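You operate a simulated robot arm through the tools that you are given. There is no shell and no other tool.

The job below is to be done with a simulated two-armed robot. You get a single attempt, and the scene is never put back.

JOB
Plug the blower in and dry the wet toe patch at mark 2.
Fine: plug in before switching on; blower back and off. Set down upright: orange blower.

It is judged by the outcome, as a careful person would: the job done as asked, and still so three seconds after it is handed in. It fails if anything else is knocked over, pushed out of place, dropped, spilled or broken.

ROBOT AND FRAMES
Two 7-joint arms with fingered hands on one trunk that stands fixed in place. Base frame: the origin is at the foot of the trunk, x ahead of it, y to its left, z up; the work surface is at about z = 780. Units: mm, degrees, N and s.
The left shoulder is at [50, 214, 869], the right one opposite. With the tool pointing down near the work surface each hand reaches from about 400 to 900 mm from the base axis, measured 20 degrees to its own side. Payload 3 kg a hand.
Tool frame (each hand has its own): the origin (TCP) lies between the finger pads and is the grasp point; the fingertips stand 26 mm ahead of it; z points along the fingers, y is the line along which they close. The gripper opens to 132 mm; its body begins 73 mm behind the TCP. The gripper is a hand of 3 fingers: y runs from the thumb to the fingers, the wrist lies at [0, 0, -229] in the tool frame.
Orientation is that of the tool frame in the base frame, as a unit quaternion [x, y, z, w]. With the fingers straight down and closing along the base's y, the tool's x points along the base's -x, its y along +y and its z along -z.

CONTROLS
- The arms move only by the tool jog_arm. It takes "left_moves", "right_moves" or both (then of equal length, played together; a hand with none holds still); each is a list of rows, each a list of 2 entries, a list of its own where there are three numbers: the shift along the tool's x, y, z in units of 100 mm (1.0 is 100 mm), then the turn, a rotation vector about the tool's x, y, z in units of 90 degrees (1.0 is 90 degrees). In form: [[[x, y, z], [ax, ay, az]], ...]. A call has 1 to 20 rows; each row is the pose to reach, as a shift and turn from the pose commanded when the call began, along the tool's axes at that moment. A call with a number of a shift or a turn outside -1 to 1 is refused whole. Rows are played at 5 a second. More than 50 mm and 8.6 degrees between two rows, and nothing of the call is played. Where a pose cannot be reached the arm comes as near as it can. A force on the tool above 40 N (or 10 N above the force at the start of the call, whichever is more), or a blocked arm, ends the call early, and 0.2 s more pass. In this call time passes only in rows, and 0.2 s behind the last. The reply holds the time, the measured pose of the TCP, the force on the tool along the base axes, the opening and the grip force, in the units named above and with some noise, with the torque about the TCP (base axes, N m) and any sound that the robot's microphone picked up.
- Cameras (640 x 400 px; columns grow to the right, rows downward): "scene" is now at [27.8, -12.9, 1494.2]; the picture's right is [-0.08, -1.00, 0.00], its down [-0.66, 0.05, -0.75] and it looks along [0.75, -0.06, -0.66] (base axes); focal length 359 px, centre (320, 200). "left" rides on the left gripper at [-62, 3, -92] in its tool frame; the picture's right is [-0.05, -1.00, 0.00], its down [0.83, -0.04, -0.56] and it looks along [0.55, -0.03, 0.83] (tool axes); focal length 230 px, centre (320, 200). "right" rides on the right gripper at [62, 3, -92] in its tool frame; the picture's right is [-0.05, 1.00, 0.00], its down [-0.83, -0.04, -0.56] and it looks along [-0.55, -0.03, 0.83] (tool axes); focal length 230 px, centre (320, 200). There is no depth. A picture from a camera that has moved, and an enlarged one, comes with that camera's place and axes in the base frame and with its lens. The place of the scene camera against the robot may be out by one fixed shift of up to 12 mm in any direction.
- camera(camera): a new picture of that camera. The clock stands still meanwhile.
- finger_targets(finger1, finger2, thumb_bend, hand): sets how far each is bent, from 0 (flat) to 1 (curled in); at 0.3 the hand is open as for a grip, at 0.7 the pads meet at the TCP. One left out holds its place. A second passes; each finger stops where it meets its share of the squeeze, and holds until it gets a number again. It is the only way to open and close the hand. It gives what a move gives, with no picture; readings hold the bend of each and the force on the fingers (four entries, about 0 where the hand has none), thumb and palm.
- aim_head(pan, tilt): turns the head with the scene camera to pan (to the left, within 86 degrees either way) and tilt (down, from -29 to 69), counted from straight ahead of the robot. It gives what a move gives.
- inspect(camera, box): a new picture of the part [left, top, right, bottom] of that camera's present view, enlarged. The clock stands still meanwhile.
- close_job(): hands the job in; it is judged then, once.

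Places have to be worked out from the pictures, the camera data and where the tool is seen. Open the grippers and draw the arms clear of the work before you hand the job in, unless the task says otherwise.

The tools are called after "Request:" by a JSON object that holds its "op" and its "data". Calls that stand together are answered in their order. jog_arm: Moves the arms, as the interface text tells. Its arguments: {"type":"object","properties":{"left_moves":{"type":"array","items":{"type":"array"}},"right_moves":{"type":"array","items":{"type":"array"}}},"required":[]} The other tools are called the same way: finger_targets (finger1, finger2, thumb_bend, hand) moves the fingers one by one; aim_head (pan, tilt) turns the head that bears the scene camera; camera (camera) takes a picture; inspect (camera, box) takes an enlarged picture of a part of a camera's view; close_job () hands the job in.

At the start:

```text
time: 0.0
left_eef_pos: [393.9, 185.7, 1268.7]
left_ee_rot: [0.029, 1.0, -0.001, -0.001]
left_force: [-0.4, -1.1, -0.6]
left_wrist_torque: [0.04, 0.03, -0.03]
left_gripper_width: 132.0
left_finger_force: 0.1
left_shape: jaw
left_bend: [0.3, 0.3, 0.3]
left_finger forces: [0.1, 0.0, 0.0, 0.0, 0.0, 0.0]
right_eef_pos: [454.6, -280.1, 1180.3]
right_ee_rot: [0.03, 1.0, 0.0, 0.0]
right_force: [0.5, -0.5, 0.0]
right_wrist_torque: [0.0, -0.01, -0.02]
right_gripper_width: 131.6
right_finger_force: 0.0
right_shape: jaw
right_bend: [0.3, 0.3, 0.3]
right_finger forces: [0.1, 0.0, 0.0, 0.0, 0.1, 0.1]
head pan, tilt (commanded): [-4.4, 41.2]
```

scene: 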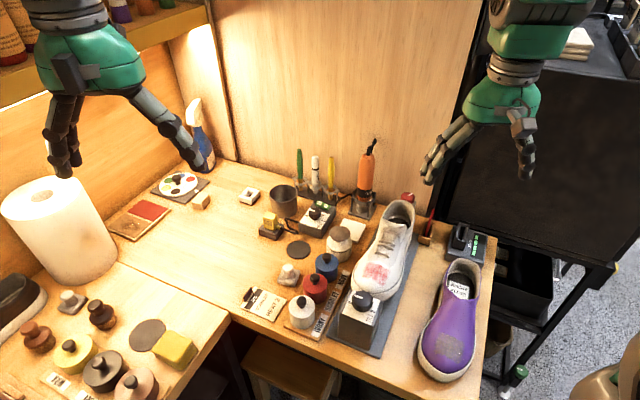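
right: 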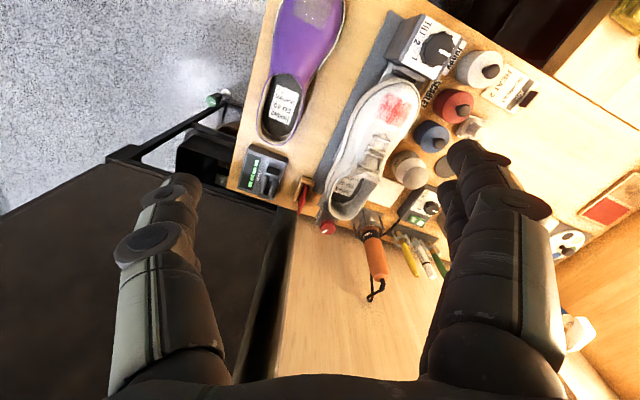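
left: 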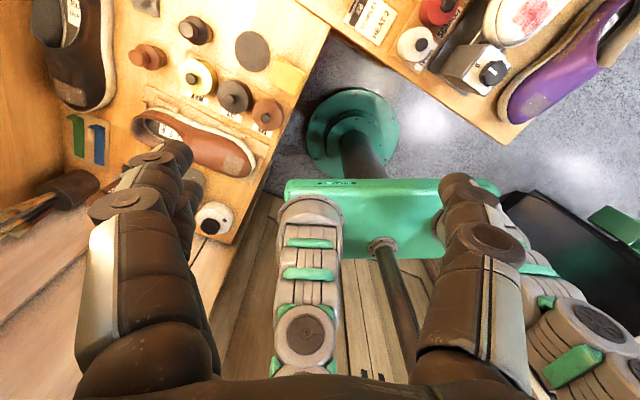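

I start by looking closely at the scene: the orange blower stands in a holder near the back, a white shoe with a red patch sits on a grey jig with a dial. I enlarge several areas to read labels and find the plug and socket.

Request:
{"op": "inspect", "data": {"camera": "scene", "box": [220, 130, 420, 255]}}

Request:
{"op": "inspect", "data": {"camera": "scene", "box": [220, 240, 420, 365]}}

Request:
{"op": "inspect", "data": {"camera": "scene", "box": [380, 180, 520, 268]}}

Request:
{"op": "inspect", "data": {"camera": "right", "box": [230, 120, 470, 320]}}

Request:
{"op": "inspect", "data": {"camera": "right", "box": [340, 0, 560, 140]}}

```text
3.20 times, centred on (320, 192) of scene
camera zoom: at [27.8, -12.9, 1494.2], right [-0.08, -1.0, 0.0], down [-0.66, 0.05, -0.75], along [0.75, -0.06, -0.66], focal length 1150 px, centre (320, 224)
```

zoom: 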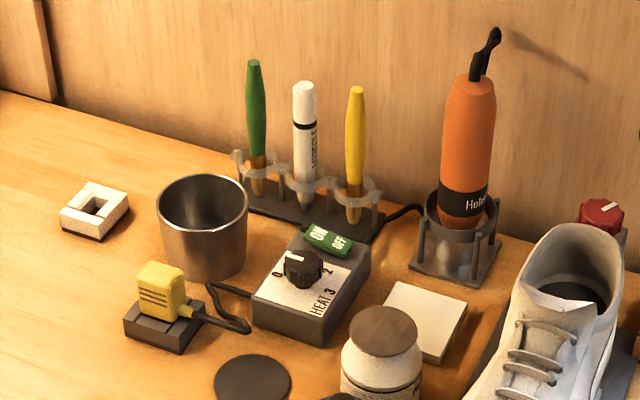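

```text
3.20 times, centred on (320, 302) of scene
camera zoom: at [27.8, -12.9, 1494.2], right [-0.08, -1.0, 0.0], down [-0.66, 0.05, -0.75], along [0.75, -0.06, -0.66], focal length 1150 px, centre (320, -128)
```

zoom: 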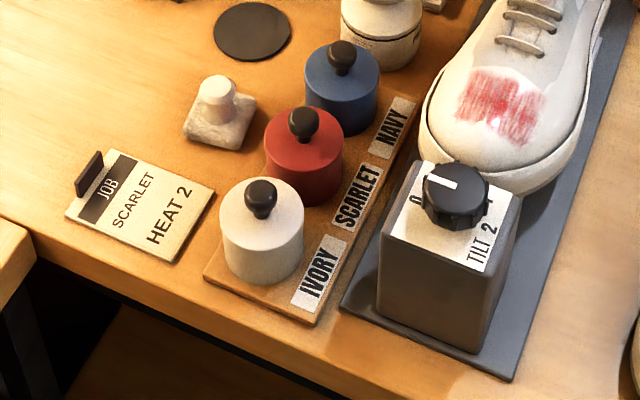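

```text
4.55 times, centred on (450, 224) of scene
camera zoom: at [27.8, -12.9, 1494.2], right [-0.08, -1.0, 0.0], down [-0.66, 0.05, -0.75], along [0.75, -0.06, -0.66], focal length 1633 px, centre (-271, 91)
```

zoom: 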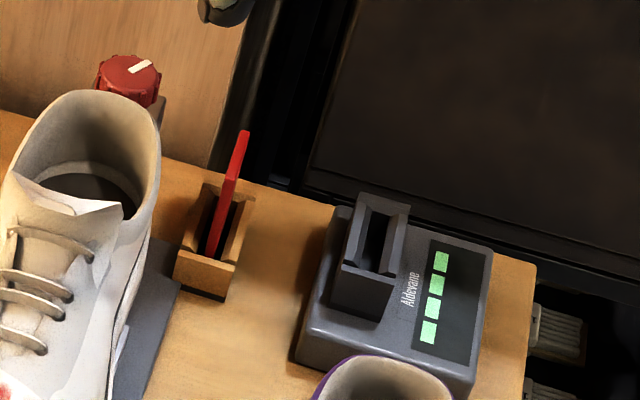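

```text
2.00 times, centred on (350, 220) of right
camera zoom: at [394.1, -273.8, 1273.9], right [0.11, 0.99, 0.0], down [0.83, -0.09, 0.56], along [0.55, -0.06, -0.83], focal length 460 px, centre (260, 160)
```

zoom: 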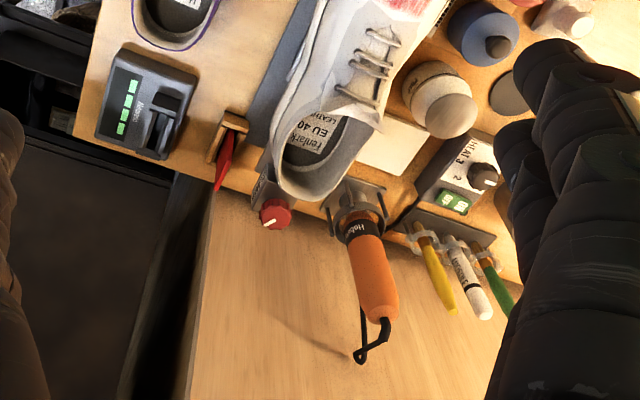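

```text
2.86 times, centred on (450, 70) of right
camera zoom: at [394.1, -273.8, 1273.9], right [0.11, 0.99, 0.0], down [0.83, -0.09, 0.56], along [0.55, -0.06, -0.83], focal length 657 px, centre (-51, 571)
```

zoom: 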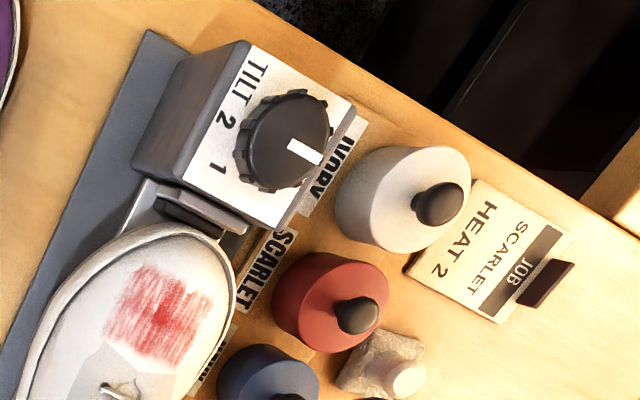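

The HEAT box has a 0–3 dial, an ON/OFF rocker and a cord to a yellow plug parked in a holder; a white block with a square hole could be the socket. I look closer at these and at the shoes.

Request:
{"op": "inspect", "data": {"camera": "scene", "box": [230, 180, 350, 255]}}

Request:
{"op": "inspect", "data": {"camera": "scene", "box": [400, 240, 520, 390]}}

Request:
{"op": "inspect", "data": {"camera": "scene", "box": [0, 270, 220, 400]}}

Request:
{"op": "inspect", "data": {"camera": "scene", "box": [90, 90, 270, 240]}}

Request:
{"op": "inspect", "data": {"camera": "scene", "box": [330, 130, 430, 200]}}

```text
5.33 times, centred on (290, 218) of scene
camera zoom: at [27.8, -12.9, 1494.2], right [-0.08, -1.0, 0.0], down [-0.66, 0.05, -0.75], along [0.75, -0.06, -0.66], focal length 1916 px, centre (480, 107)
```

zoom: 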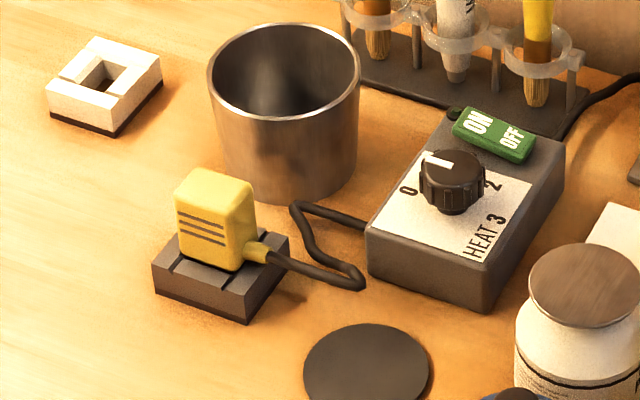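

```text
2.67 times, centred on (460, 315) of scene
camera zoom: at [27.8, -12.9, 1494.2], right [-0.08, -1.0, 0.0], down [-0.66, 0.05, -0.75], along [0.75, -0.06, -0.66], focal length 958 px, centre (-53, -107)
```

zoom: 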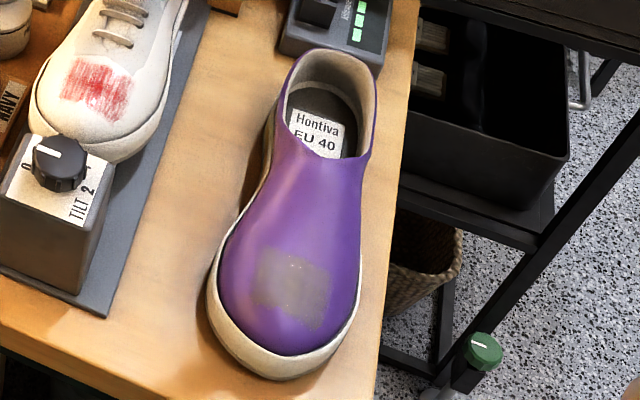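

```text
2.91 times, centred on (110, 335) of scene
camera zoom: at [27.8, -12.9, 1494.2], right [-0.08, -1.0, 0.0], down [-0.66, 0.05, -0.75], along [0.75, -0.06, -0.66], focal length 1045 px, centre (931, -193)
```

zoom: 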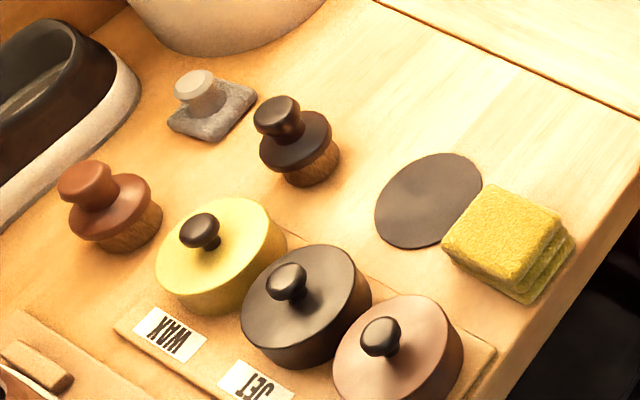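

```text
2.67 times, centred on (180, 165) of scene
camera zoom: at [27.8, -12.9, 1494.2], right [-0.08, -1.0, 0.0], down [-0.66, 0.05, -0.75], along [0.75, -0.06, -0.66], focal length 958 px, centre (693, 293)
```

zoom: 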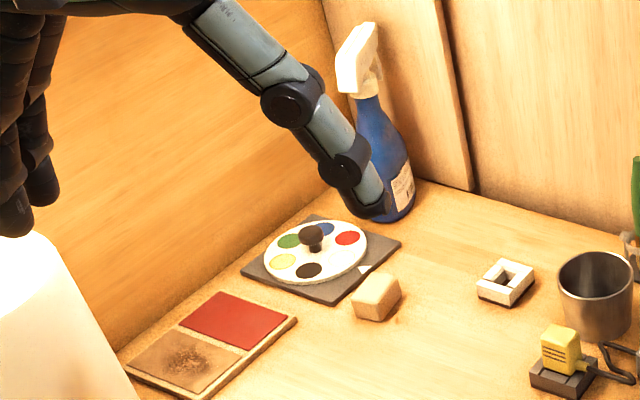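

```text
5.71 times, centred on (380, 165) of scene
camera zoom: at [27.8, -12.9, 1494.2], right [-0.08, -1.0, 0.0], down [-0.66, 0.05, -0.75], along [0.75, -0.06, -0.66], focal length 2053 px, centre (-23, 400)
```

zoom: 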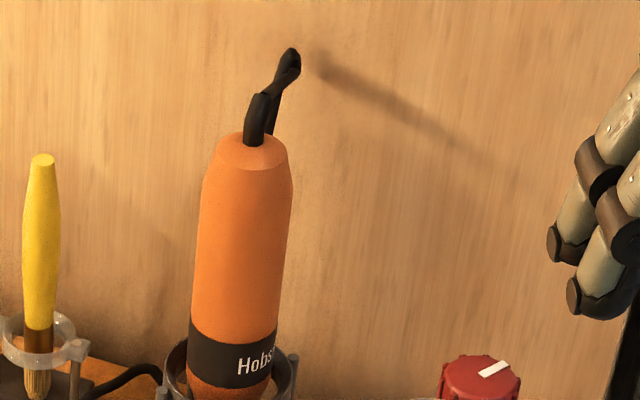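

I judge: plug dock near (710, 65), white socket block near (845, 133), HEAT box near (715, -53), blower near (785, -190), red patch near (493, -170, 870). I bring the right hand over toward the HEAT box for a closer camera view.

Request:
{"op": "jog_arm", "data": {"right_moves": [[[-0.16, 0.25, 0.22], [0, 0, 0]], [[-0.33, 0.5, 0.44], [0, 0, 0]], [[-0.5, 0.75, 0.66], [0, 0, 0]], [[-0.66, 1.0, 0.88], [0, 0, 0]]]}}

Request:
{"op": "jog_arm", "data": {"right_moves": [[[-0.12, 0.25, 0.2], [0, 0, 0]], [[-0.25, 0.5, 0.4], [0, 0, 0]], [[-0.38, 0.75, 0.6], [0, 0, 0]], [[-0.5, 1.0, 0.8], [0, 0, 0]]]}}

Request:
{"op": "camera", "data": {"camera": "right"}}

Request:
{"op": "camera", "data": {"camera": "scene"}}

```text
time: 1.0
left_eef_pos: [394.3, 186.9, 1269.7]
left_ee_rot: [0.03, 1.0, 0.0, 0.001]
left_force: [0.3, 1.1, -0.1]
left_wrist_torque: [-0.01, 0.02, 0.01]
left_gripper_width: 131.8
left_finger_force: 0.1
left_shape: jaw
left_bend: [0.3, 0.3, 0.3]
left_finger forces: [0.0, 0.0, 0.1, 0.0, 0.1, 0.0]
right_eef_pos: [528.1, -183.1, 1093.6]
right_ee_rot: [0.029, 1.0, 0.0, 0.001]
right_force: [-0.2, -0.2, 0.3]
right_wrist_torque: [-0.01, 0.03, -0.02]
right_gripper_width: 131.8
right_finger_force: 0.0
right_shape: jaw
right_bend: [0.3, 0.3, 0.3]
right_finger forces: [0.0, 0.0, 0.0, 0.1, 0.0, 0.0]
head pan, tilt (commanded): [-4.4, 41.2]
```

```text
time: 2.0
left_eef_pos: [394.4, 186.5, 1269.3]
left_ee_rot: [0.03, 1.0, -0.001, 0.0]
left_force: [0.1, -0.7, 0.7]
left_wrist_torque: [-0.04, 0.0, -0.01]
left_gripper_width: 131.7
left_finger_force: 0.1
left_shape: jaw
left_bend: [0.3, 0.3, 0.3]
left_finger forces: [0.0, 0.0, 0.0, 0.0, 0.0, 0.0]
right_eef_pos: [584.6, -84.3, 1011.1]
right_ee_rot: [0.03, 1.0, 0.0, 0.0]
right_force: [-0.7, -0.2, 0.0]
right_wrist_torque: [-0.01, -0.01, 0.0]
right_gripper_width: 131.9
right_finger_force: 0.1
right_shape: jaw
right_bend: [0.3, 0.3, 0.3]
right_finger forces: [0.0, 0.0, 0.2, 0.0, 0.0, 0.1]
head pan, tilt (commanded): [-4.4, 41.2]
```

```text
taken
camera right: at [524.5, -78.9, 1103.8], right [0.11, 0.99, 0.0], down [0.83, -0.09, 0.56], along [0.55, -0.06, -0.83], focal length 230 px, centre (320, 200)
```

right: 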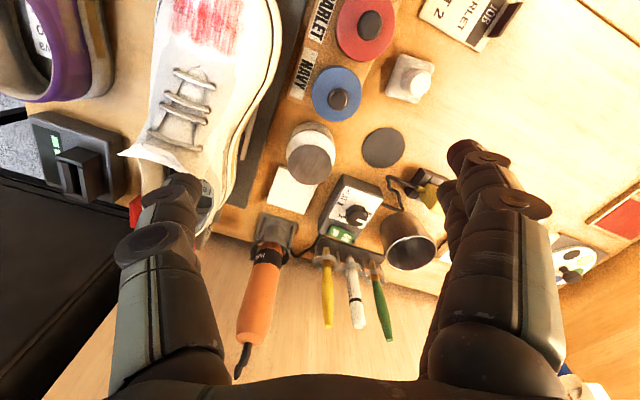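

```text
taken
camera scene: at [27.9, -12.9, 1494.2], right [-0.08, -1.0, 0.0], down [-0.66, 0.05, -0.75], along [0.75, -0.06, -0.66], focal length 359 px, centre (320, 200)
```

scene: 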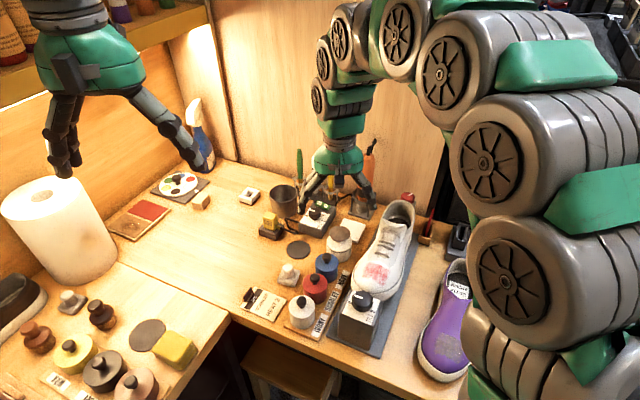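

The right camera sees the HEAT box, upside down (image right is +y, image down is +x). I enlarge the box, plug and socket areas.

Request:
{"op": "inspect", "data": {"camera": "right", "box": [300, 160, 460, 260]}}

Request:
{"op": "inspect", "data": {"camera": "right", "box": [220, 200, 320, 390]}}

Request:
{"op": "inspect", "data": {"camera": "right", "box": [130, 0, 430, 190]}}

```text
4.00 times, centred on (380, 210) of right
camera zoom: at [524.5, -78.9, 1103.8], right [0.11, 0.99, 0.0], down [0.83, -0.09, 0.56], along [0.55, -0.06, -0.83], focal length 920 px, centre (80, 160)
```

zoom: 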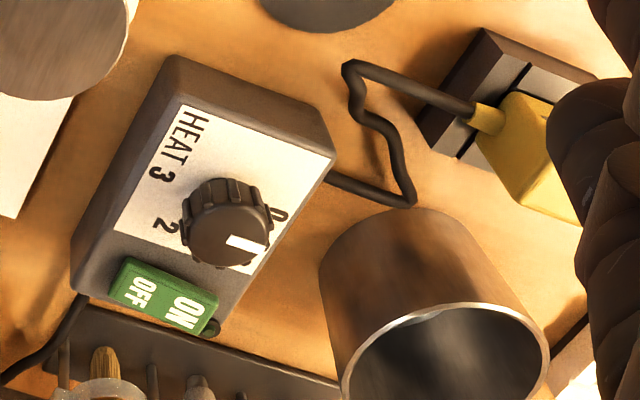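

```text
2.11 times, centred on (270, 295) of right
camera zoom: at [524.5, -78.9, 1103.8], right [0.11, 0.99, 0.0], down [0.83, -0.09, 0.56], along [0.55, -0.06, -0.83], focal length 484 px, centre (425, 0)
```

zoom: 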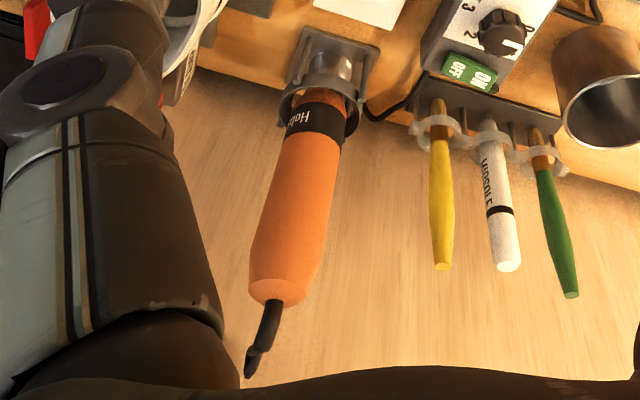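

```text
2.11 times, centred on (280, 95) of right
camera zoom: at [524.5, -78.9, 1103.8], right [0.11, 0.99, 0.0], down [0.83, -0.09, 0.56], along [0.55, -0.06, -0.83], focal length 484 px, centre (404, 421)
```

zoom: 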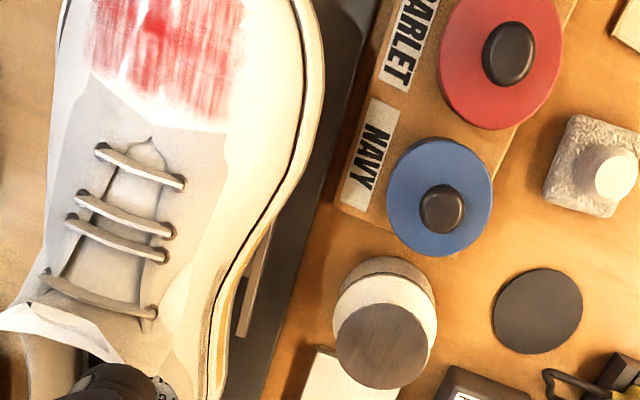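

The HEAT pointer is at 0; marks run 0, 1, 2, 3 clockwise seen from above, about 67° apart. I withdraw the right hand and bring the left hand in above the plug dock for a close look.

Request:
{"op": "jog_arm", "data": {"right_moves": [[[0.12, -0.25, -0.2], [0, 0, 0]], [[0.25, -0.5, -0.4], [0, 0, 0]], [[0.38, -0.75, -0.6], [0, 0, 0]], [[0.5, -1.0, -0.8], [0, 0, 0]]], "left_moves": [[[-0.24, -0.07, 0.23], [0, 0, 0]], [[-0.48, -0.14, 0.47], [0, 0, 0]], [[-0.72, -0.21, 0.71], [0, 0, 0]], [[-0.97, -0.29, 0.95], [0, 0, 0]]]}}

Request:
{"op": "jog_arm", "data": {"right_moves": [[[0.16, -0.25, -0.22], [0, 0, 0]], [[0.33, -0.5, -0.44], [0, 0, 0]], [[0.5, -0.75, -0.66], [0, 0, 0]], [[0.66, -1.0, -0.88], [0, 0, 0]]], "left_moves": [[[-0.24, -0.07, 0.23], [0, 0, 0]], [[-0.48, -0.14, 0.47], [0, 0, 0]], [[-0.72, -0.21, 0.71], [0, 0, 0]], [[-0.97, -0.29, 0.95], [0, 0, 0]]]}}

Request:
{"op": "jog_arm", "data": {"left_moves": [[[-0.24, -0.05, 0.2], [0, 0, 0]], [[-0.48, -0.1, 0.4], [0, 0, 0]], [[-0.72, -0.15, 0.6], [0, 0, 0]], [[-0.97, -0.2, 0.8], [0, 0, 0]]]}}

Request:
{"op": "camera", "data": {"camera": "left"}}

Request:
{"op": "camera", "data": {"camera": "scene"}}

```text
time: 3.0
left_eef_pos: [489.2, 151.1, 1173.7]
left_ee_rot: [0.03, 1.0, 0.0, 0.0]
left_force: [0.7, 0.4, -0.1]
left_wrist_torque: [0.02, 0.0, -0.01]
left_gripper_width: 131.8
left_finger_force: 0.0
left_shape: jaw
left_bend: [0.3, 0.3, 0.3]
left_finger forces: [0.0, 0.0, 0.0, 0.0, 0.0, 0.1]
right_eef_pos: [526.2, -183.8, 1091.5]
right_ee_rot: [0.03, 1.0, 0.0, -0.001]
right_force: [0.3, -0.3, -1.1]
right_wrist_torque: [0.0, 0.0, 0.02]
right_gripper_width: 131.9
right_finger_force: 0.0
right_shape: jaw
right_bend: [0.3, 0.3, 0.3]
right_finger forces: [0.1, 0.0, 0.0, 0.1, 0.1, 0.0]
head pan, tilt (commanded): [-4.4, 41.2]
```

```text
time: 4.0
left_eef_pos: [584.5, 118.9, 1077.7]
left_ee_rot: [0.03, 1.0, 0.0, 0.0]
left_force: [-0.3, -0.1, 0.0]
left_wrist_torque: [0.02, 0.0, -0.02]
left_gripper_width: 131.9
left_finger_force: 0.0
left_shape: jaw
left_bend: [0.3, 0.3, 0.3]
left_finger forces: [0.1, 0.0, 0.0, 0.0, 0.0, 0.0]
right_eef_pos: [455.6, -281.3, 1181.1]
right_ee_rot: [0.03, 1.0, 0.0, 0.0]
right_force: [-0.9, -0.2, 0.4]
right_wrist_torque: [0.01, 0.0, -0.01]
right_gripper_width: 132.0
right_finger_force: 0.1
right_shape: jaw
right_bend: [0.3, 0.3, 0.3]
right_finger forces: [0.1, 0.0, 0.1, 0.0, 0.0, 0.0]
head pan, tilt (commanded): [-4.4, 41.2]
```

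```text
time: 5.0
left_eef_pos: [680.4, 92.2, 999.6]
left_ee_rot: [0.029, 1.0, 0.001, 0.001]
left_force: [-0.5, -0.3, 0.6]
left_wrist_torque: [-0.01, 0.02, 0.04]
left_gripper_width: 131.9
left_finger_force: 0.0
left_shape: jaw
left_bend: [0.3, 0.3, 0.3]
left_finger forces: [0.1, 0.0, 0.0, 0.1, 0.0, 0.1]
right_eef_pos: [455.6, -279.1, 1180.6]
right_ee_rot: [0.03, 1.0, 0.0, 0.0]
right_force: [0.5, 0.1, 1.0]
right_wrist_torque: [0.01, 0.04, 0.0]
right_gripper_width: 131.8
right_finger_force: 0.1
right_shape: jaw
right_bend: [0.3, 0.3, 0.3]
right_finger forces: [0.0, 0.0, 0.0, 0.0, 0.0, 0.0]
head pan, tilt (commanded): [-4.4, 41.2]
```

```text
taken
camera left: at [742.6, 90.4, 1091.6], right [-0.01, -1.0, 0.0], down [-0.83, 0.01, 0.55], along [-0.55, 0.0, -0.83], focal length 230 px, centre (320, 200)
```

left: 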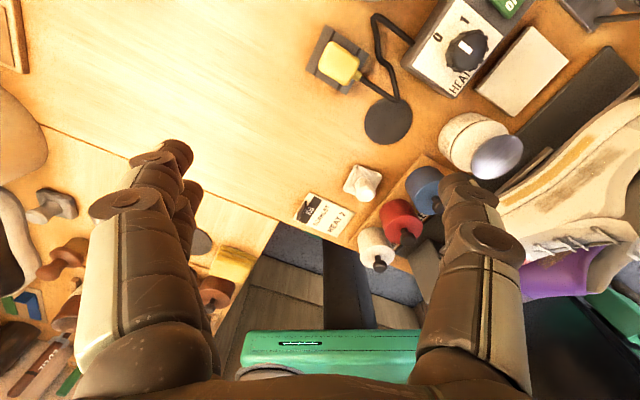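

```text
taken
camera scene: at [27.9, -12.9, 1494.2], right [-0.08, -1.0, 0.0], down [-0.66, 0.05, -0.75], along [0.75, -0.06, -0.66], focal length 359 px, centre (320, 200)
```

scene: 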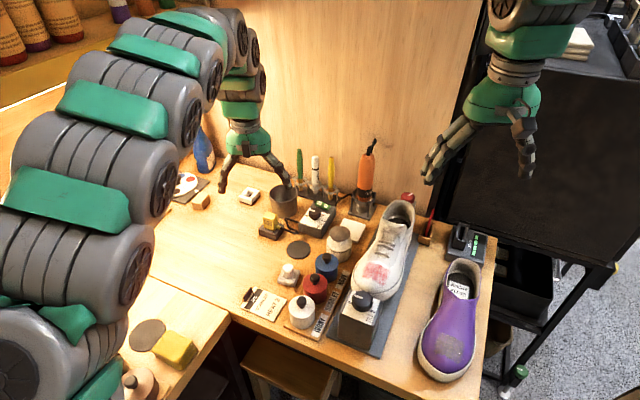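

The left camera now shows the plug almost straight from above. I enlarge the plug, dock and HEAT dial.

Request:
{"op": "inspect", "data": {"camera": "left", "box": [290, 0, 530, 150]}}

Request:
{"op": "inspect", "data": {"camera": "left", "box": [300, 10, 380, 110]}}

Request:
{"op": "inspect", "data": {"camera": "scene", "box": [230, 170, 350, 245]}}

```text
2.67 times, centred on (410, 75) of left
camera zoom: at [742.6, 90.4, 1091.6], right [-0.01, -1.0, 0.0], down [-0.83, 0.01, 0.55], along [-0.55, 0.0, -0.83], focal length 614 px, centre (80, 533)
```

zoom: 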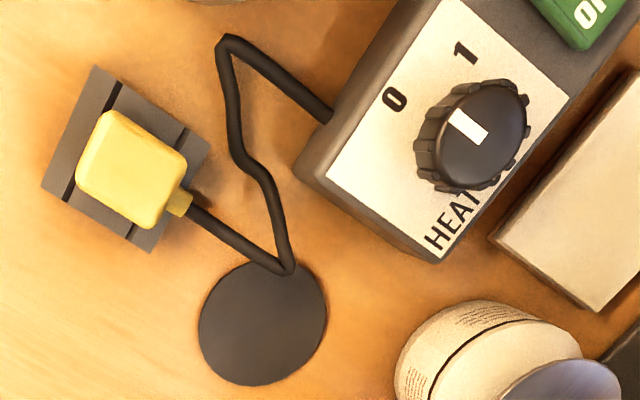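

```text
4.00 times, centred on (340, 60) of left
camera zoom: at [742.6, 90.4, 1091.6], right [-0.01, -1.0, 0.0], down [-0.83, 0.01, 0.55], along [-0.55, 0.0, -0.83], focal length 920 px, centre (240, 760)
```

zoom: 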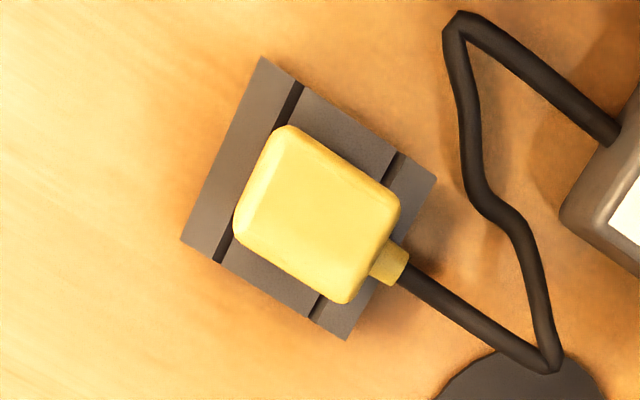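

```text
5.33 times, centred on (290, 208) of scene
camera zoom: at [27.9, -12.9, 1494.2], right [-0.08, -1.0, 0.0], down [-0.66, 0.05, -0.75], along [0.75, -0.06, -0.66], focal length 1916 px, centre (480, 160)
```

zoom: 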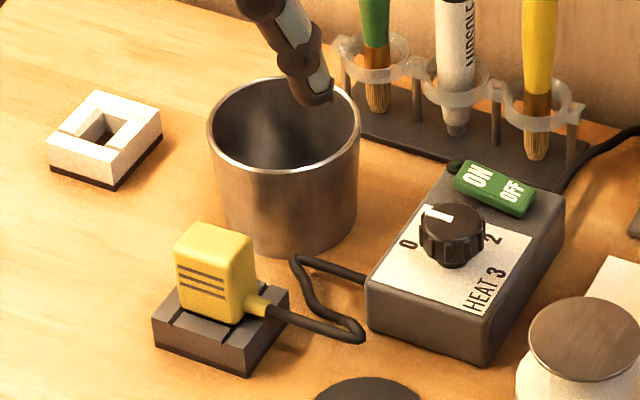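

The plug sits in its dock centred near (730, 70), with its cord leaving toward (-0.48, -0.88), so I want the fingers closing along (0.88, -0.48). I turn the left tool about 65° and move above the plug, at about z = 940.

Request:
{"op": "jog_arm", "data": {"left_moves": [[[-0.06, -0.02, 0.08], [0, 0, -0.09]], [[-0.13, -0.05, 0.15], [0, 0, -0.18]], [[-0.19, -0.07, 0.23], [0, 0, -0.27]], [[-0.25, -0.09, 0.3], [0, 0, -0.36]], [[-0.32, -0.12, 0.38], [0, 0, -0.45]], [[-0.38, -0.14, 0.45], [0, 0, -0.54]], [[-0.44, -0.16, 0.53], [0, 0, -0.63]], [[-0.51, -0.19, 0.6], [0, 0, -0.719]]]}}

Request:
{"op": "camera", "data": {"camera": "left"}}

Request:
{"op": "camera", "data": {"camera": "scene"}}

```text
time: 6.8
left_eef_pos: [730.2, 70.5, 940.2]
left_ee_rot: [-0.511, 0.86, 0.0, 0.0]
left_force: [0.4, 0.8, 0.4]
left_wrist_torque: [-0.02, -0.02, 0.01]
left_gripper_width: 132.1
left_finger_force: 0.1
left_shape: jaw
left_bend: [0.3, 0.3, 0.3]
left_finger forces: [0.1, 0.0, 0.0, 0.0, 0.0, 0.0]
right_eef_pos: [454.5, -280.6, 1181.2]
right_ee_rot: [0.029, 1.0, 0.0, 0.0]
right_force: [0.5, -0.8, 0.3]
right_wrist_torque: [-0.02, -0.02, 0.01]
right_gripper_width: 132.0
right_finger_force: 0.1
right_shape: jaw
right_bend: [0.3, 0.3, 0.3]
right_finger forces: [0.0, 0.0, 0.0, 0.1, 0.0, 0.0]
head pan, tilt (commanded): [-4.4, 41.2]
```

```text
taken
camera left: at [757.2, 124.9, 1030.9], right [0.9, -0.43, 0.0], down [-0.36, -0.75, 0.56], along [-0.24, -0.5, -0.83], focal length 230 px, centre (320, 200)
```

left: 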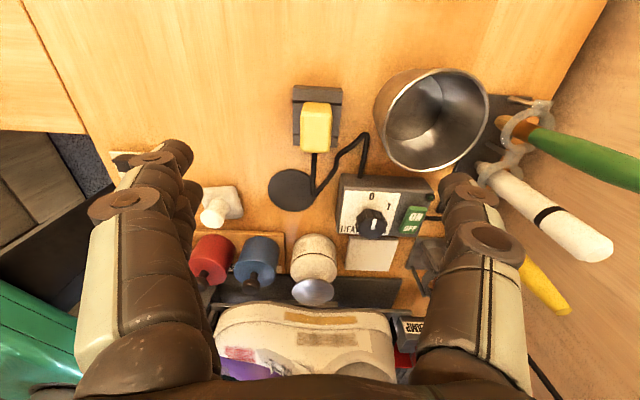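

```text
taken
camera scene: at [27.9, -12.9, 1494.2], right [-0.08, -1.0, 0.0], down [-0.66, 0.05, -0.75], along [0.75, -0.06, -0.66], focal length 359 px, centre (320, 200)
```

scene: 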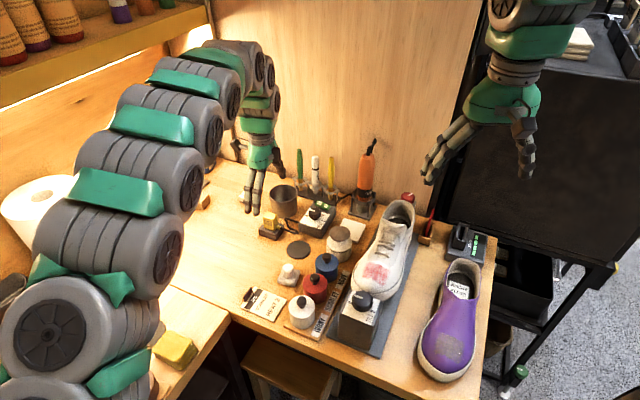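

The tool is turned as wanted and above the plug. I zoom to check alignment, and partly close the hand (thumb more, as the cup is on its side).

Request:
{"op": "finger_targets", "data": {"hand": "left", "finger1": 0.45, "finger2": 0.45, "thumb_bend": 0.55}}

Request:
{"op": "camera", "data": {"camera": "left"}}

Request:
{"op": "inspect", "data": {"camera": "left", "box": [270, 70, 370, 210]}}

Request:
{"op": "inspect", "data": {"camera": "scene", "box": [220, 110, 340, 250]}}

```text
time: 7.8
left_eef_pos: [731.5, 69.5, 938.0]
left_ee_rot: [-0.51, 0.86, 0.0, 0.001]
left_force: [-0.7, 0.8, 0.4]
left_wrist_torque: [0.0, 0.03, -0.01]
left_gripper_width: 68.5
left_finger_force: 0.0
left_shape: fingers
left_bend: [0.45, 0.45, 0.55]
left_finger forces: [0.1, 0.1, 0.0, 0.0, 0.1, 0.0]
right_eef_pos: [455.1, -279.3, 1180.8]
right_ee_rot: [0.029, 1.0, 0.0, 0.0]
right_force: [-0.1, -0.1, -1.0]
right_wrist_torque: [0.01, 0.0, -0.01]
right_gripper_width: 132.0
right_finger_force: 0.1
right_shape: jaw
right_bend: [0.3, 0.3, 0.3]
right_finger forces: [0.0, 0.0, 0.1, 0.1, 0.0, 0.0]
head pan, tilt (commanded): [-4.4, 41.2]
```

```text
taken
camera left: at [757.3, 124.8, 1030.7], right [0.9, -0.43, 0.0], down [-0.36, -0.75, 0.56], along [-0.24, -0.5, -0.83], focal length 230 px, centre (320, 200)
```

left: 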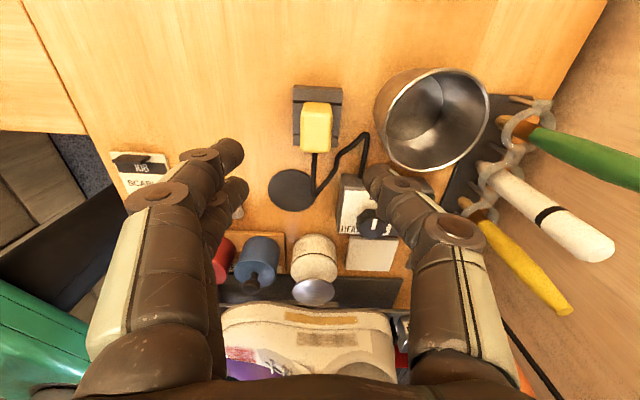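

```text
2.86 times, centred on (320, 140) of left
camera zoom: at [757.3, 124.8, 1030.7], right [0.9, -0.43, 0.0], down [-0.36, -0.75, 0.56], along [-0.24, -0.5, -0.83], focal length 657 px, centre (320, 371)
```

zoom: 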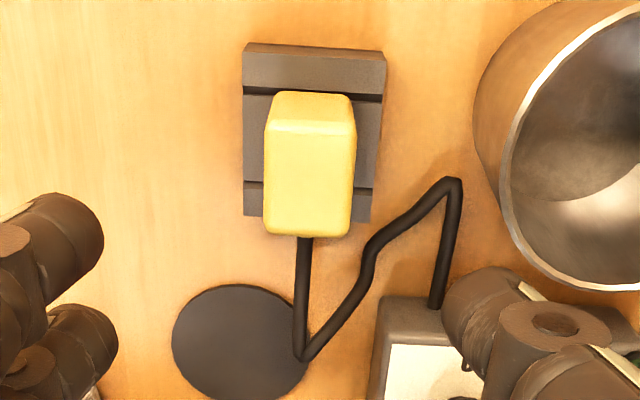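

```text
2.86 times, centred on (280, 180) of scene
camera zoom: at [27.8, -12.9, 1494.2], right [-0.08, -1.0, 0.0], down [-0.66, 0.05, -0.75], along [0.75, -0.06, -0.66], focal length 1027 px, centre (434, 257)
```

zoom: 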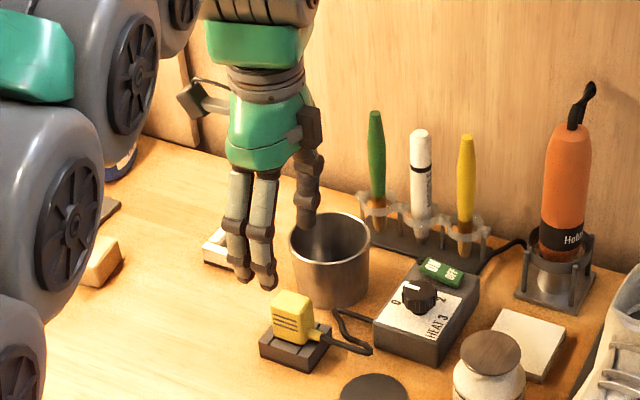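

The plug top is near (728, 70, 836), about 2 mm to the finger side of the TCP. I go down about 85 mm in steps, then look again before the last bit.

Request:
{"op": "jog_arm", "data": {"left_moves": [[[0, 0.02, 0.22], [0, 0, 0]], [[0, 0.02, 0.44], [0, 0, 0]], [[0, 0.02, 0.66], [0, 0, 0]], [[0, 0.02, 0.85], [0, 0, 0]]]}}

Request:
{"op": "camera", "data": {"camera": "left"}}

Request:
{"op": "inspect", "data": {"camera": "scene", "box": [230, 130, 350, 250]}}

```text
time: 8.8
left_eef_pos: [729.1, 69.6, 851.5]
left_ee_rot: [-0.51, 0.86, 0.0, 0.0]
left_force: [-0.4, 0.3, -0.2]
left_wrist_torque: [0.0, 0.0, 0.03]
left_gripper_width: 68.5
left_finger_force: 0.1
left_shape: fingers
left_bend: [0.45, 0.45, 0.55]
left_finger forces: [0.1, 0.0, 0.0, 0.0, 0.1, 0.1]
right_eef_pos: [455.8, -279.4, 1182.2]
right_ee_rot: [0.029, 1.0, 0.0, 0.0]
right_force: [-0.1, 0.2, 0.1]
right_wrist_torque: [0.03, 0.02, -0.01]
right_gripper_width: 131.7
right_finger_force: 0.1
right_shape: jaw
right_bend: [0.3, 0.3, 0.3]
right_finger forces: [0.0, 0.0, 0.0, 0.0, 0.0, 0.0]
head pan, tilt (commanded): [-4.4, 41.2]
```

```text
taken
camera left: at [756.2, 125.0, 944.5], right [0.9, -0.43, 0.0], down [-0.36, -0.75, 0.55], along [-0.24, -0.5, -0.83], focal length 230 px, centre (320, 200)
```

left: 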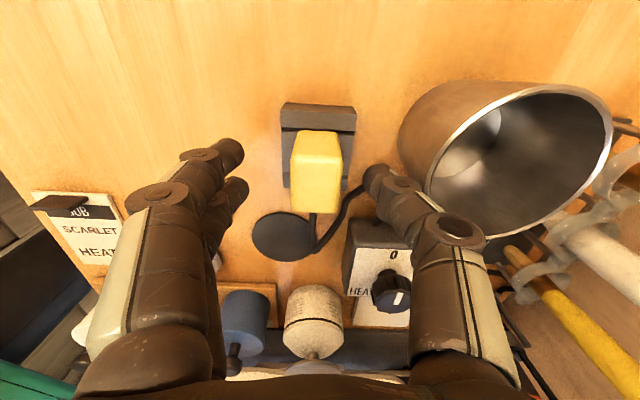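

```text
3.33 times, centred on (290, 190) of scene
camera zoom: at [27.9, -12.9, 1494.2], right [-0.08, -1.0, 0.0], down [-0.66, 0.05, -0.75], along [0.75, -0.06, -0.66], focal length 1198 px, centre (420, 233)
```

zoom: 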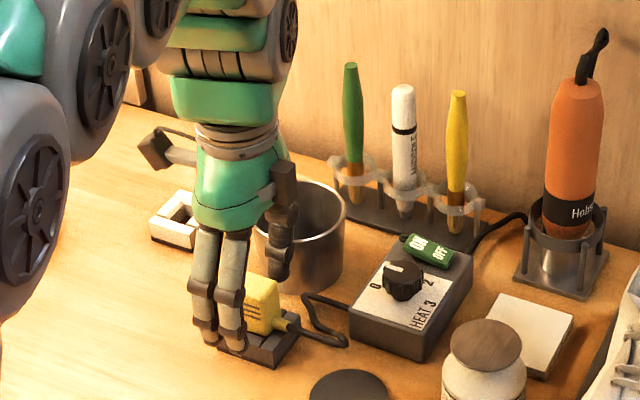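

The plug lies between the fingers and thumb, and the thumb is clear of the cup. I go down another 18 mm to about z = 833 and look.

Request:
{"op": "jog_arm", "data": {"left_moves": [[[0, 0, 0.09], [0, 0, 0]], [[0, 0, 0.18], [0, 0, 0]]]}}

Request:
{"op": "camera", "data": {"camera": "left"}}

Request:
{"op": "inspect", "data": {"camera": "scene", "box": [240, 170, 330, 250]}}

```text
time: 9.4
left_eef_pos: [730.6, 70.2, 835.1]
left_ee_rot: [-0.51, 0.86, 0.0, 0.0]
left_force: [-0.2, 1.1, -0.8]
left_wrist_torque: [-0.05, -0.01, -0.01]
left_gripper_width: 68.2
left_finger_force: 0.2
left_shape: fingers
left_bend: [0.45, 0.45, 0.55]
left_finger forces: [0.0, 0.0, 0.0, 0.0, 0.0, 0.1]
right_eef_pos: [455.8, -279.6, 1180.9]
right_ee_rot: [0.029, 1.0, 0.0, 0.0]
right_force: [-0.5, 0.0, 0.4]
right_wrist_torque: [0.0, 0.0, 0.0]
right_gripper_width: 131.9
right_finger_force: 0.0
right_shape: jaw
right_bend: [0.3, 0.3, 0.3]
right_finger forces: [0.0, 0.0, 0.1, 0.0, 0.0, 0.1]
head pan, tilt (commanded): [-4.4, 41.2]
```

```text
taken
camera left: at [755.9, 125.1, 927.6], right [0.9, -0.43, 0.0], down [-0.36, -0.75, 0.56], along [-0.24, -0.5, -0.83], focal length 230 px, centre (320, 200)
```

left: 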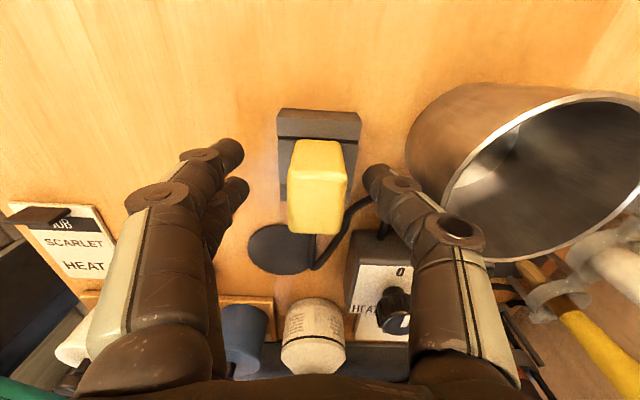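

```text
5.00 times, centred on (285, 210) of scene
camera zoom: at [27.9, -12.9, 1494.2], right [-0.08, -1.0, 0.0], down [-0.66, 0.05, -0.75], along [0.75, -0.06, -0.66], focal length 1796 px, centre (495, 150)
```

zoom: 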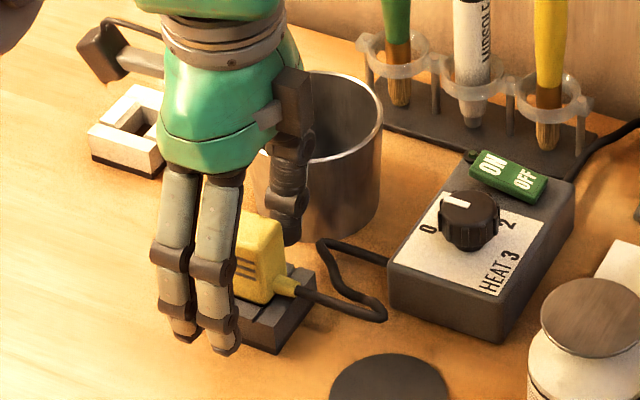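

The plug is well centred between the pads. I pre-close all fingers evenly to 0.6, just clear of the plug, before squeezing.

Request:
{"op": "finger_targets", "data": {"hand": "left", "finger1": 0.6, "finger2": 0.6, "thumb_bend": 0.6}}

Request:
{"op": "camera", "data": {"camera": "left"}}

Request:
{"op": "inspect", "data": {"camera": "scene", "box": [240, 170, 330, 250]}}

```text
time: 10.4
left_eef_pos: [731.0, 69.7, 835.5]
left_ee_rot: [-0.51, 0.86, 0.0, 0.0]
left_force: [0.2, -0.3, -0.1]
left_wrist_torque: [0.0, -0.03, 0.01]
left_gripper_width: 35.5
left_finger_force: 0.0
left_shape: fingers
left_bend: [0.6, 0.6, 0.6]
left_finger forces: [0.0, 0.0, 0.1, 0.0, 0.0, 0.1]
right_eef_pos: [456.0, -280.1, 1180.5]
right_ee_rot: [0.03, 1.0, -0.001, 0.0]
right_force: [0.5, 0.0, 0.1]
right_wrist_torque: [-0.02, 0.01, 0.01]
right_gripper_width: 132.1
right_finger_force: 0.0
right_shape: jaw
right_bend: [0.3, 0.3, 0.3]
right_finger forces: [0.0, 0.1, 0.1, 0.0, 0.0, 0.0]
head pan, tilt (commanded): [-4.4, 41.2]
```

```text
taken
camera left: at [756.0, 125.1, 927.7], right [0.9, -0.43, 0.0], down [-0.36, -0.75, 0.56], along [-0.24, -0.5, -0.83], focal length 230 px, centre (320, 200)
```

left: 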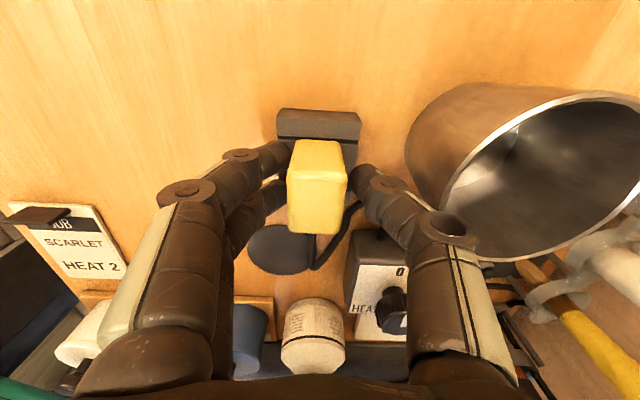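

```text
5.00 times, centred on (285, 210) of scene
camera zoom: at [27.9, -12.9, 1494.2], right [-0.08, -1.0, 0.0], down [-0.66, 0.05, -0.75], along [0.75, -0.06, -0.66], focal length 1796 px, centre (495, 150)
```

zoom: 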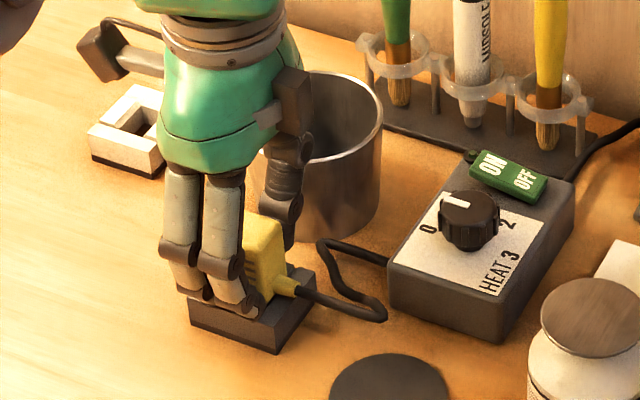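

Fingers straddle the plug evenly with no contact. I lower 4 mm for a deeper grip and then squeeze.

Request:
{"op": "jog_arm", "data": {"left_moves": [[[0, 0, 0.04], [0, 0, 0]]]}}

Request:
{"op": "finger_targets", "data": {"hand": "left", "finger1": 0.8, "finger2": 0.8, "thumb_bend": 0.8}}

Request:
{"op": "camera", "data": {"camera": "left"}}

Request:
{"op": "inspect", "data": {"camera": "scene", "box": [240, 170, 330, 250]}}

```text
time: 10.8
left_eef_pos: [728.1, 70.0, 832.4]
left_ee_rot: [-0.509, 0.861, 0.0, 0.0]
left_force: [-2.2, 1.0, 9.0]
left_wrist_torque: [0.11, 0.28, 0.02]
left_gripper_width: 35.8
left_finger_force: 5.5
left_shape: fingers
left_bend: [0.6, 0.6, 0.6]
left_finger forces: [4.7, 5.4, 0.0, 0.0, 0.1, 0.0]
right_eef_pos: [456.1, -280.1, 1181.5]
right_ee_rot: [0.03, 1.0, 0.0, -0.001]
right_force: [-0.5, -0.7, 0.6]
right_wrist_torque: [0.0, 0.01, 0.0]
right_gripper_width: 131.7
right_finger_force: 0.2
right_shape: jaw
right_bend: [0.3, 0.3, 0.3]
right_finger forces: [0.0, 0.0, 0.0, 0.0, 0.1, 0.1]
head pan, tilt (commanded): [-4.4, 41.2]
```

```text
time: 11.8
left_eef_pos: [729.7, 70.2, 832.4]
left_ee_rot: [-0.51, 0.86, 0.0, 0.001]
left_force: [-1.4, 0.2, 9.3]
left_wrist_torque: [0.18, 0.21, -0.03]
left_gripper_width: 24.1
left_finger_force: 25.5
left_shape: fingers
left_bend: [0.62, 0.62, 0.7]
left_finger forces: [15.4, 15.8, 0.0, 0.0, 19.5, 0.1]
right_eef_pos: [454.4, -280.6, 1181.0]
right_ee_rot: [0.029, 1.0, 0.0, 0.001]
right_force: [0.1, 0.5, -0.8]
right_wrist_torque: [0.03, 0.04, 0.0]
right_gripper_width: 132.0
right_finger_force: 0.0
right_shape: jaw
right_bend: [0.3, 0.3, 0.3]
right_finger forces: [0.1, 0.0, 0.0, 0.0, 0.0, 0.0]
head pan, tilt (commanded): [-4.4, 41.2]
```

```text
taken
camera left: at [756.1, 125.1, 923.9], right [0.9, -0.43, 0.0], down [-0.36, -0.75, 0.56], along [-0.24, -0.5, -0.83], focal length 230 px, centre (320, 200)
```

left: 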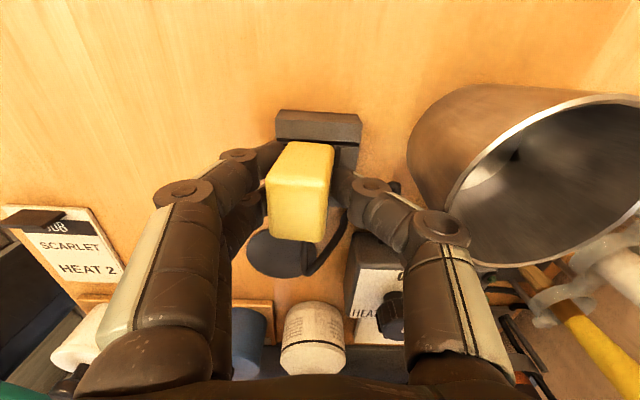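

```text
5.00 times, centred on (285, 210) of scene
camera zoom: at [27.7, -12.9, 1494.2], right [-0.08, -1.0, 0.0], down [-0.66, 0.05, -0.75], along [0.75, -0.06, -0.66], focal length 1796 px, centre (495, 150)
```

zoom: 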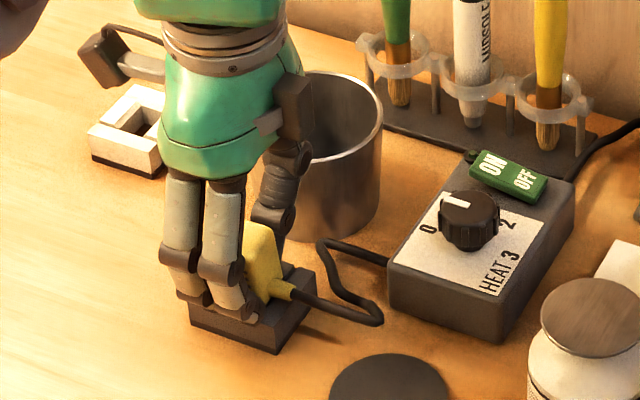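

The fingertips touched the dock's rim, so the thumb tilted the plug toward the fingers. I reopen to 0.6, raise 5 mm and check that the plug settles upright.

Request:
{"op": "finger_targets", "data": {"hand": "left", "finger1": 0.6, "finger2": 0.6, "thumb_bend": 0.6}}

Request:
{"op": "jog_arm", "data": {"left_moves": [[[0, 0, -0.05], [0, 0, 0]]]}}

Request:
{"op": "camera", "data": {"camera": "left"}}

Request:
{"op": "inspect", "data": {"camera": "scene", "box": [240, 170, 330, 250]}}

```text
time: 12.8
left_eef_pos: [730.3, 69.5, 832.5]
left_ee_rot: [-0.51, 0.86, 0.0, 0.0]
left_force: [-2.9, 1.4, 23.8]
left_wrist_torque: [-0.04, 0.0, 0.0]
left_gripper_width: 29.1
left_finger_force: 12.2
left_shape: fingers
left_bend: [0.6, 0.6, 0.63]
left_finger forces: [4.6, 5.1, 0.1, 0.0, 15.4, 0.0]
right_eef_pos: [454.7, -279.4, 1181.5]
right_ee_rot: [0.029, 1.0, 0.001, 0.0]
right_force: [-0.1, 0.3, 0.2]
right_wrist_torque: [0.02, 0.0, 0.0]
right_gripper_width: 131.6
right_finger_force: 0.2
right_shape: jaw
right_bend: [0.3, 0.3, 0.3]
right_finger forces: [0.1, 0.0, 0.1, 0.1, 0.0, 0.1]
head pan, tilt (commanded): [-4.4, 41.2]
```

```text
time: 13.2
left_eef_pos: [729.4, 70.5, 835.9]
left_ee_rot: [-0.51, 0.86, 0.002, 0.0]
left_force: [0.5, -0.1, -0.4]
left_wrist_torque: [-0.01, 0.03, -0.03]
left_gripper_width: 34.5
left_finger_force: 0.1
left_shape: fingers
left_bend: [0.6, 0.6, 0.6]
left_finger forces: [0.0, 0.0, 0.0, 0.0, 0.1, 0.0]
right_eef_pos: [456.8, -280.9, 1180.5]
right_ee_rot: [0.03, 1.0, 0.0, 0.0]
right_force: [-0.9, 0.0, 0.0]
right_wrist_torque: [0.04, -0.01, 0.01]
right_gripper_width: 131.8
right_finger_force: 0.0
right_shape: jaw
right_bend: [0.3, 0.3, 0.3]
right_finger forces: [0.0, 0.0, 0.0, 0.0, 0.0, 0.1]
head pan, tilt (commanded): [-4.4, 41.2]
```

```text
taken
camera left: at [755.4, 125.3, 927.6], right [0.9, -0.43, 0.0], down [-0.36, -0.75, 0.56], along [-0.24, -0.5, -0.83], focal length 230 px, centre (320, 200)
```

left: 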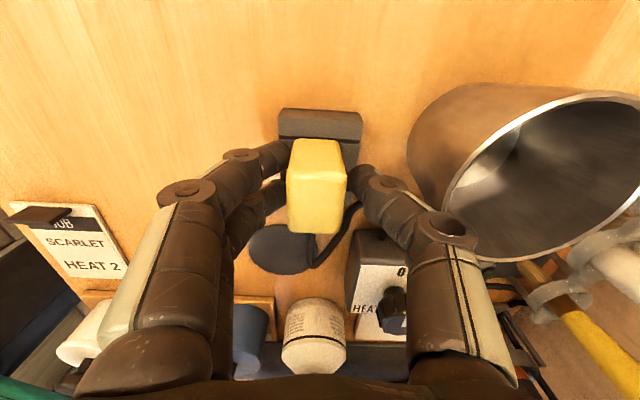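

```text
5.00 times, centred on (285, 210) of scene
camera zoom: at [27.8, -12.9, 1494.2], right [-0.08, -1.0, 0.0], down [-0.66, 0.05, -0.75], along [0.75, -0.06, -0.66], focal length 1796 px, centre (495, 150)
```

zoom: 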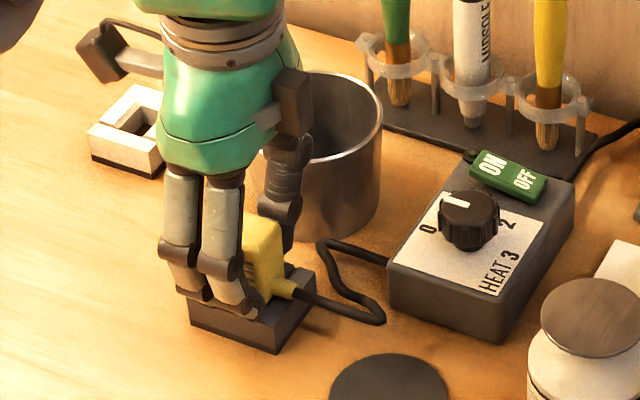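

The plug settled upright again and the fingers are free of the dock. I close again at this height, squeezing evenly.

Request:
{"op": "finger_targets", "data": {"hand": "left", "finger1": 0.66, "finger2": 0.66, "thumb_bend": 0.65}}

Request:
{"op": "camera", "data": {"camera": "left"}}

```text
time: 14.2
left_eef_pos: [728.0, 71.3, 836.5]
left_ee_rot: [-0.51, 0.86, 0.001, 0.0]
left_force: [0.4, 0.6, 0.3]
left_wrist_torque: [-0.01, 0.01, 0.01]
left_gripper_width: 26.5
left_finger_force: 3.5
left_shape: fingers
left_bend: [0.63, 0.63, 0.63]
left_finger forces: [1.7, 1.9, 0.0, 0.0, 3.8, 0.1]
right_eef_pos: [456.3, -279.5, 1180.2]
right_ee_rot: [0.029, 1.0, 0.0, -0.001]
right_force: [0.4, 0.2, 0.4]
right_wrist_torque: [-0.04, 0.05, -0.04]
right_gripper_width: 131.9
right_finger_force: 0.0
right_shape: jaw
right_bend: [0.3, 0.3, 0.3]
right_finger forces: [0.0, 0.0, 0.0, 0.0, 0.1, 0.0]
head pan, tilt (commanded): [-4.4, 41.2]
```

```text
taken
camera left: at [755.7, 125.4, 928.6], right [0.9, -0.43, 0.0], down [-0.36, -0.75, 0.56], along [-0.24, -0.5, -0.83], focal length 230 px, centre (320, 200)
```

left: 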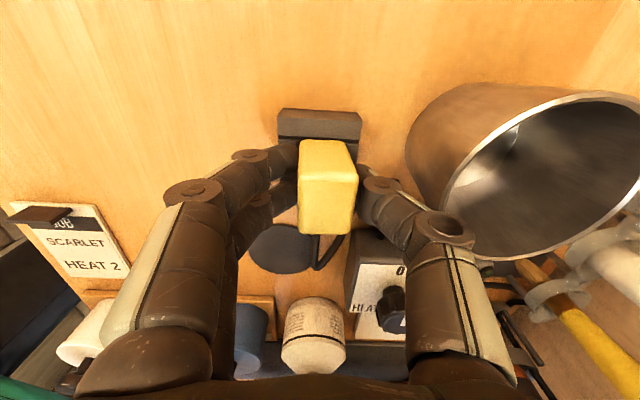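

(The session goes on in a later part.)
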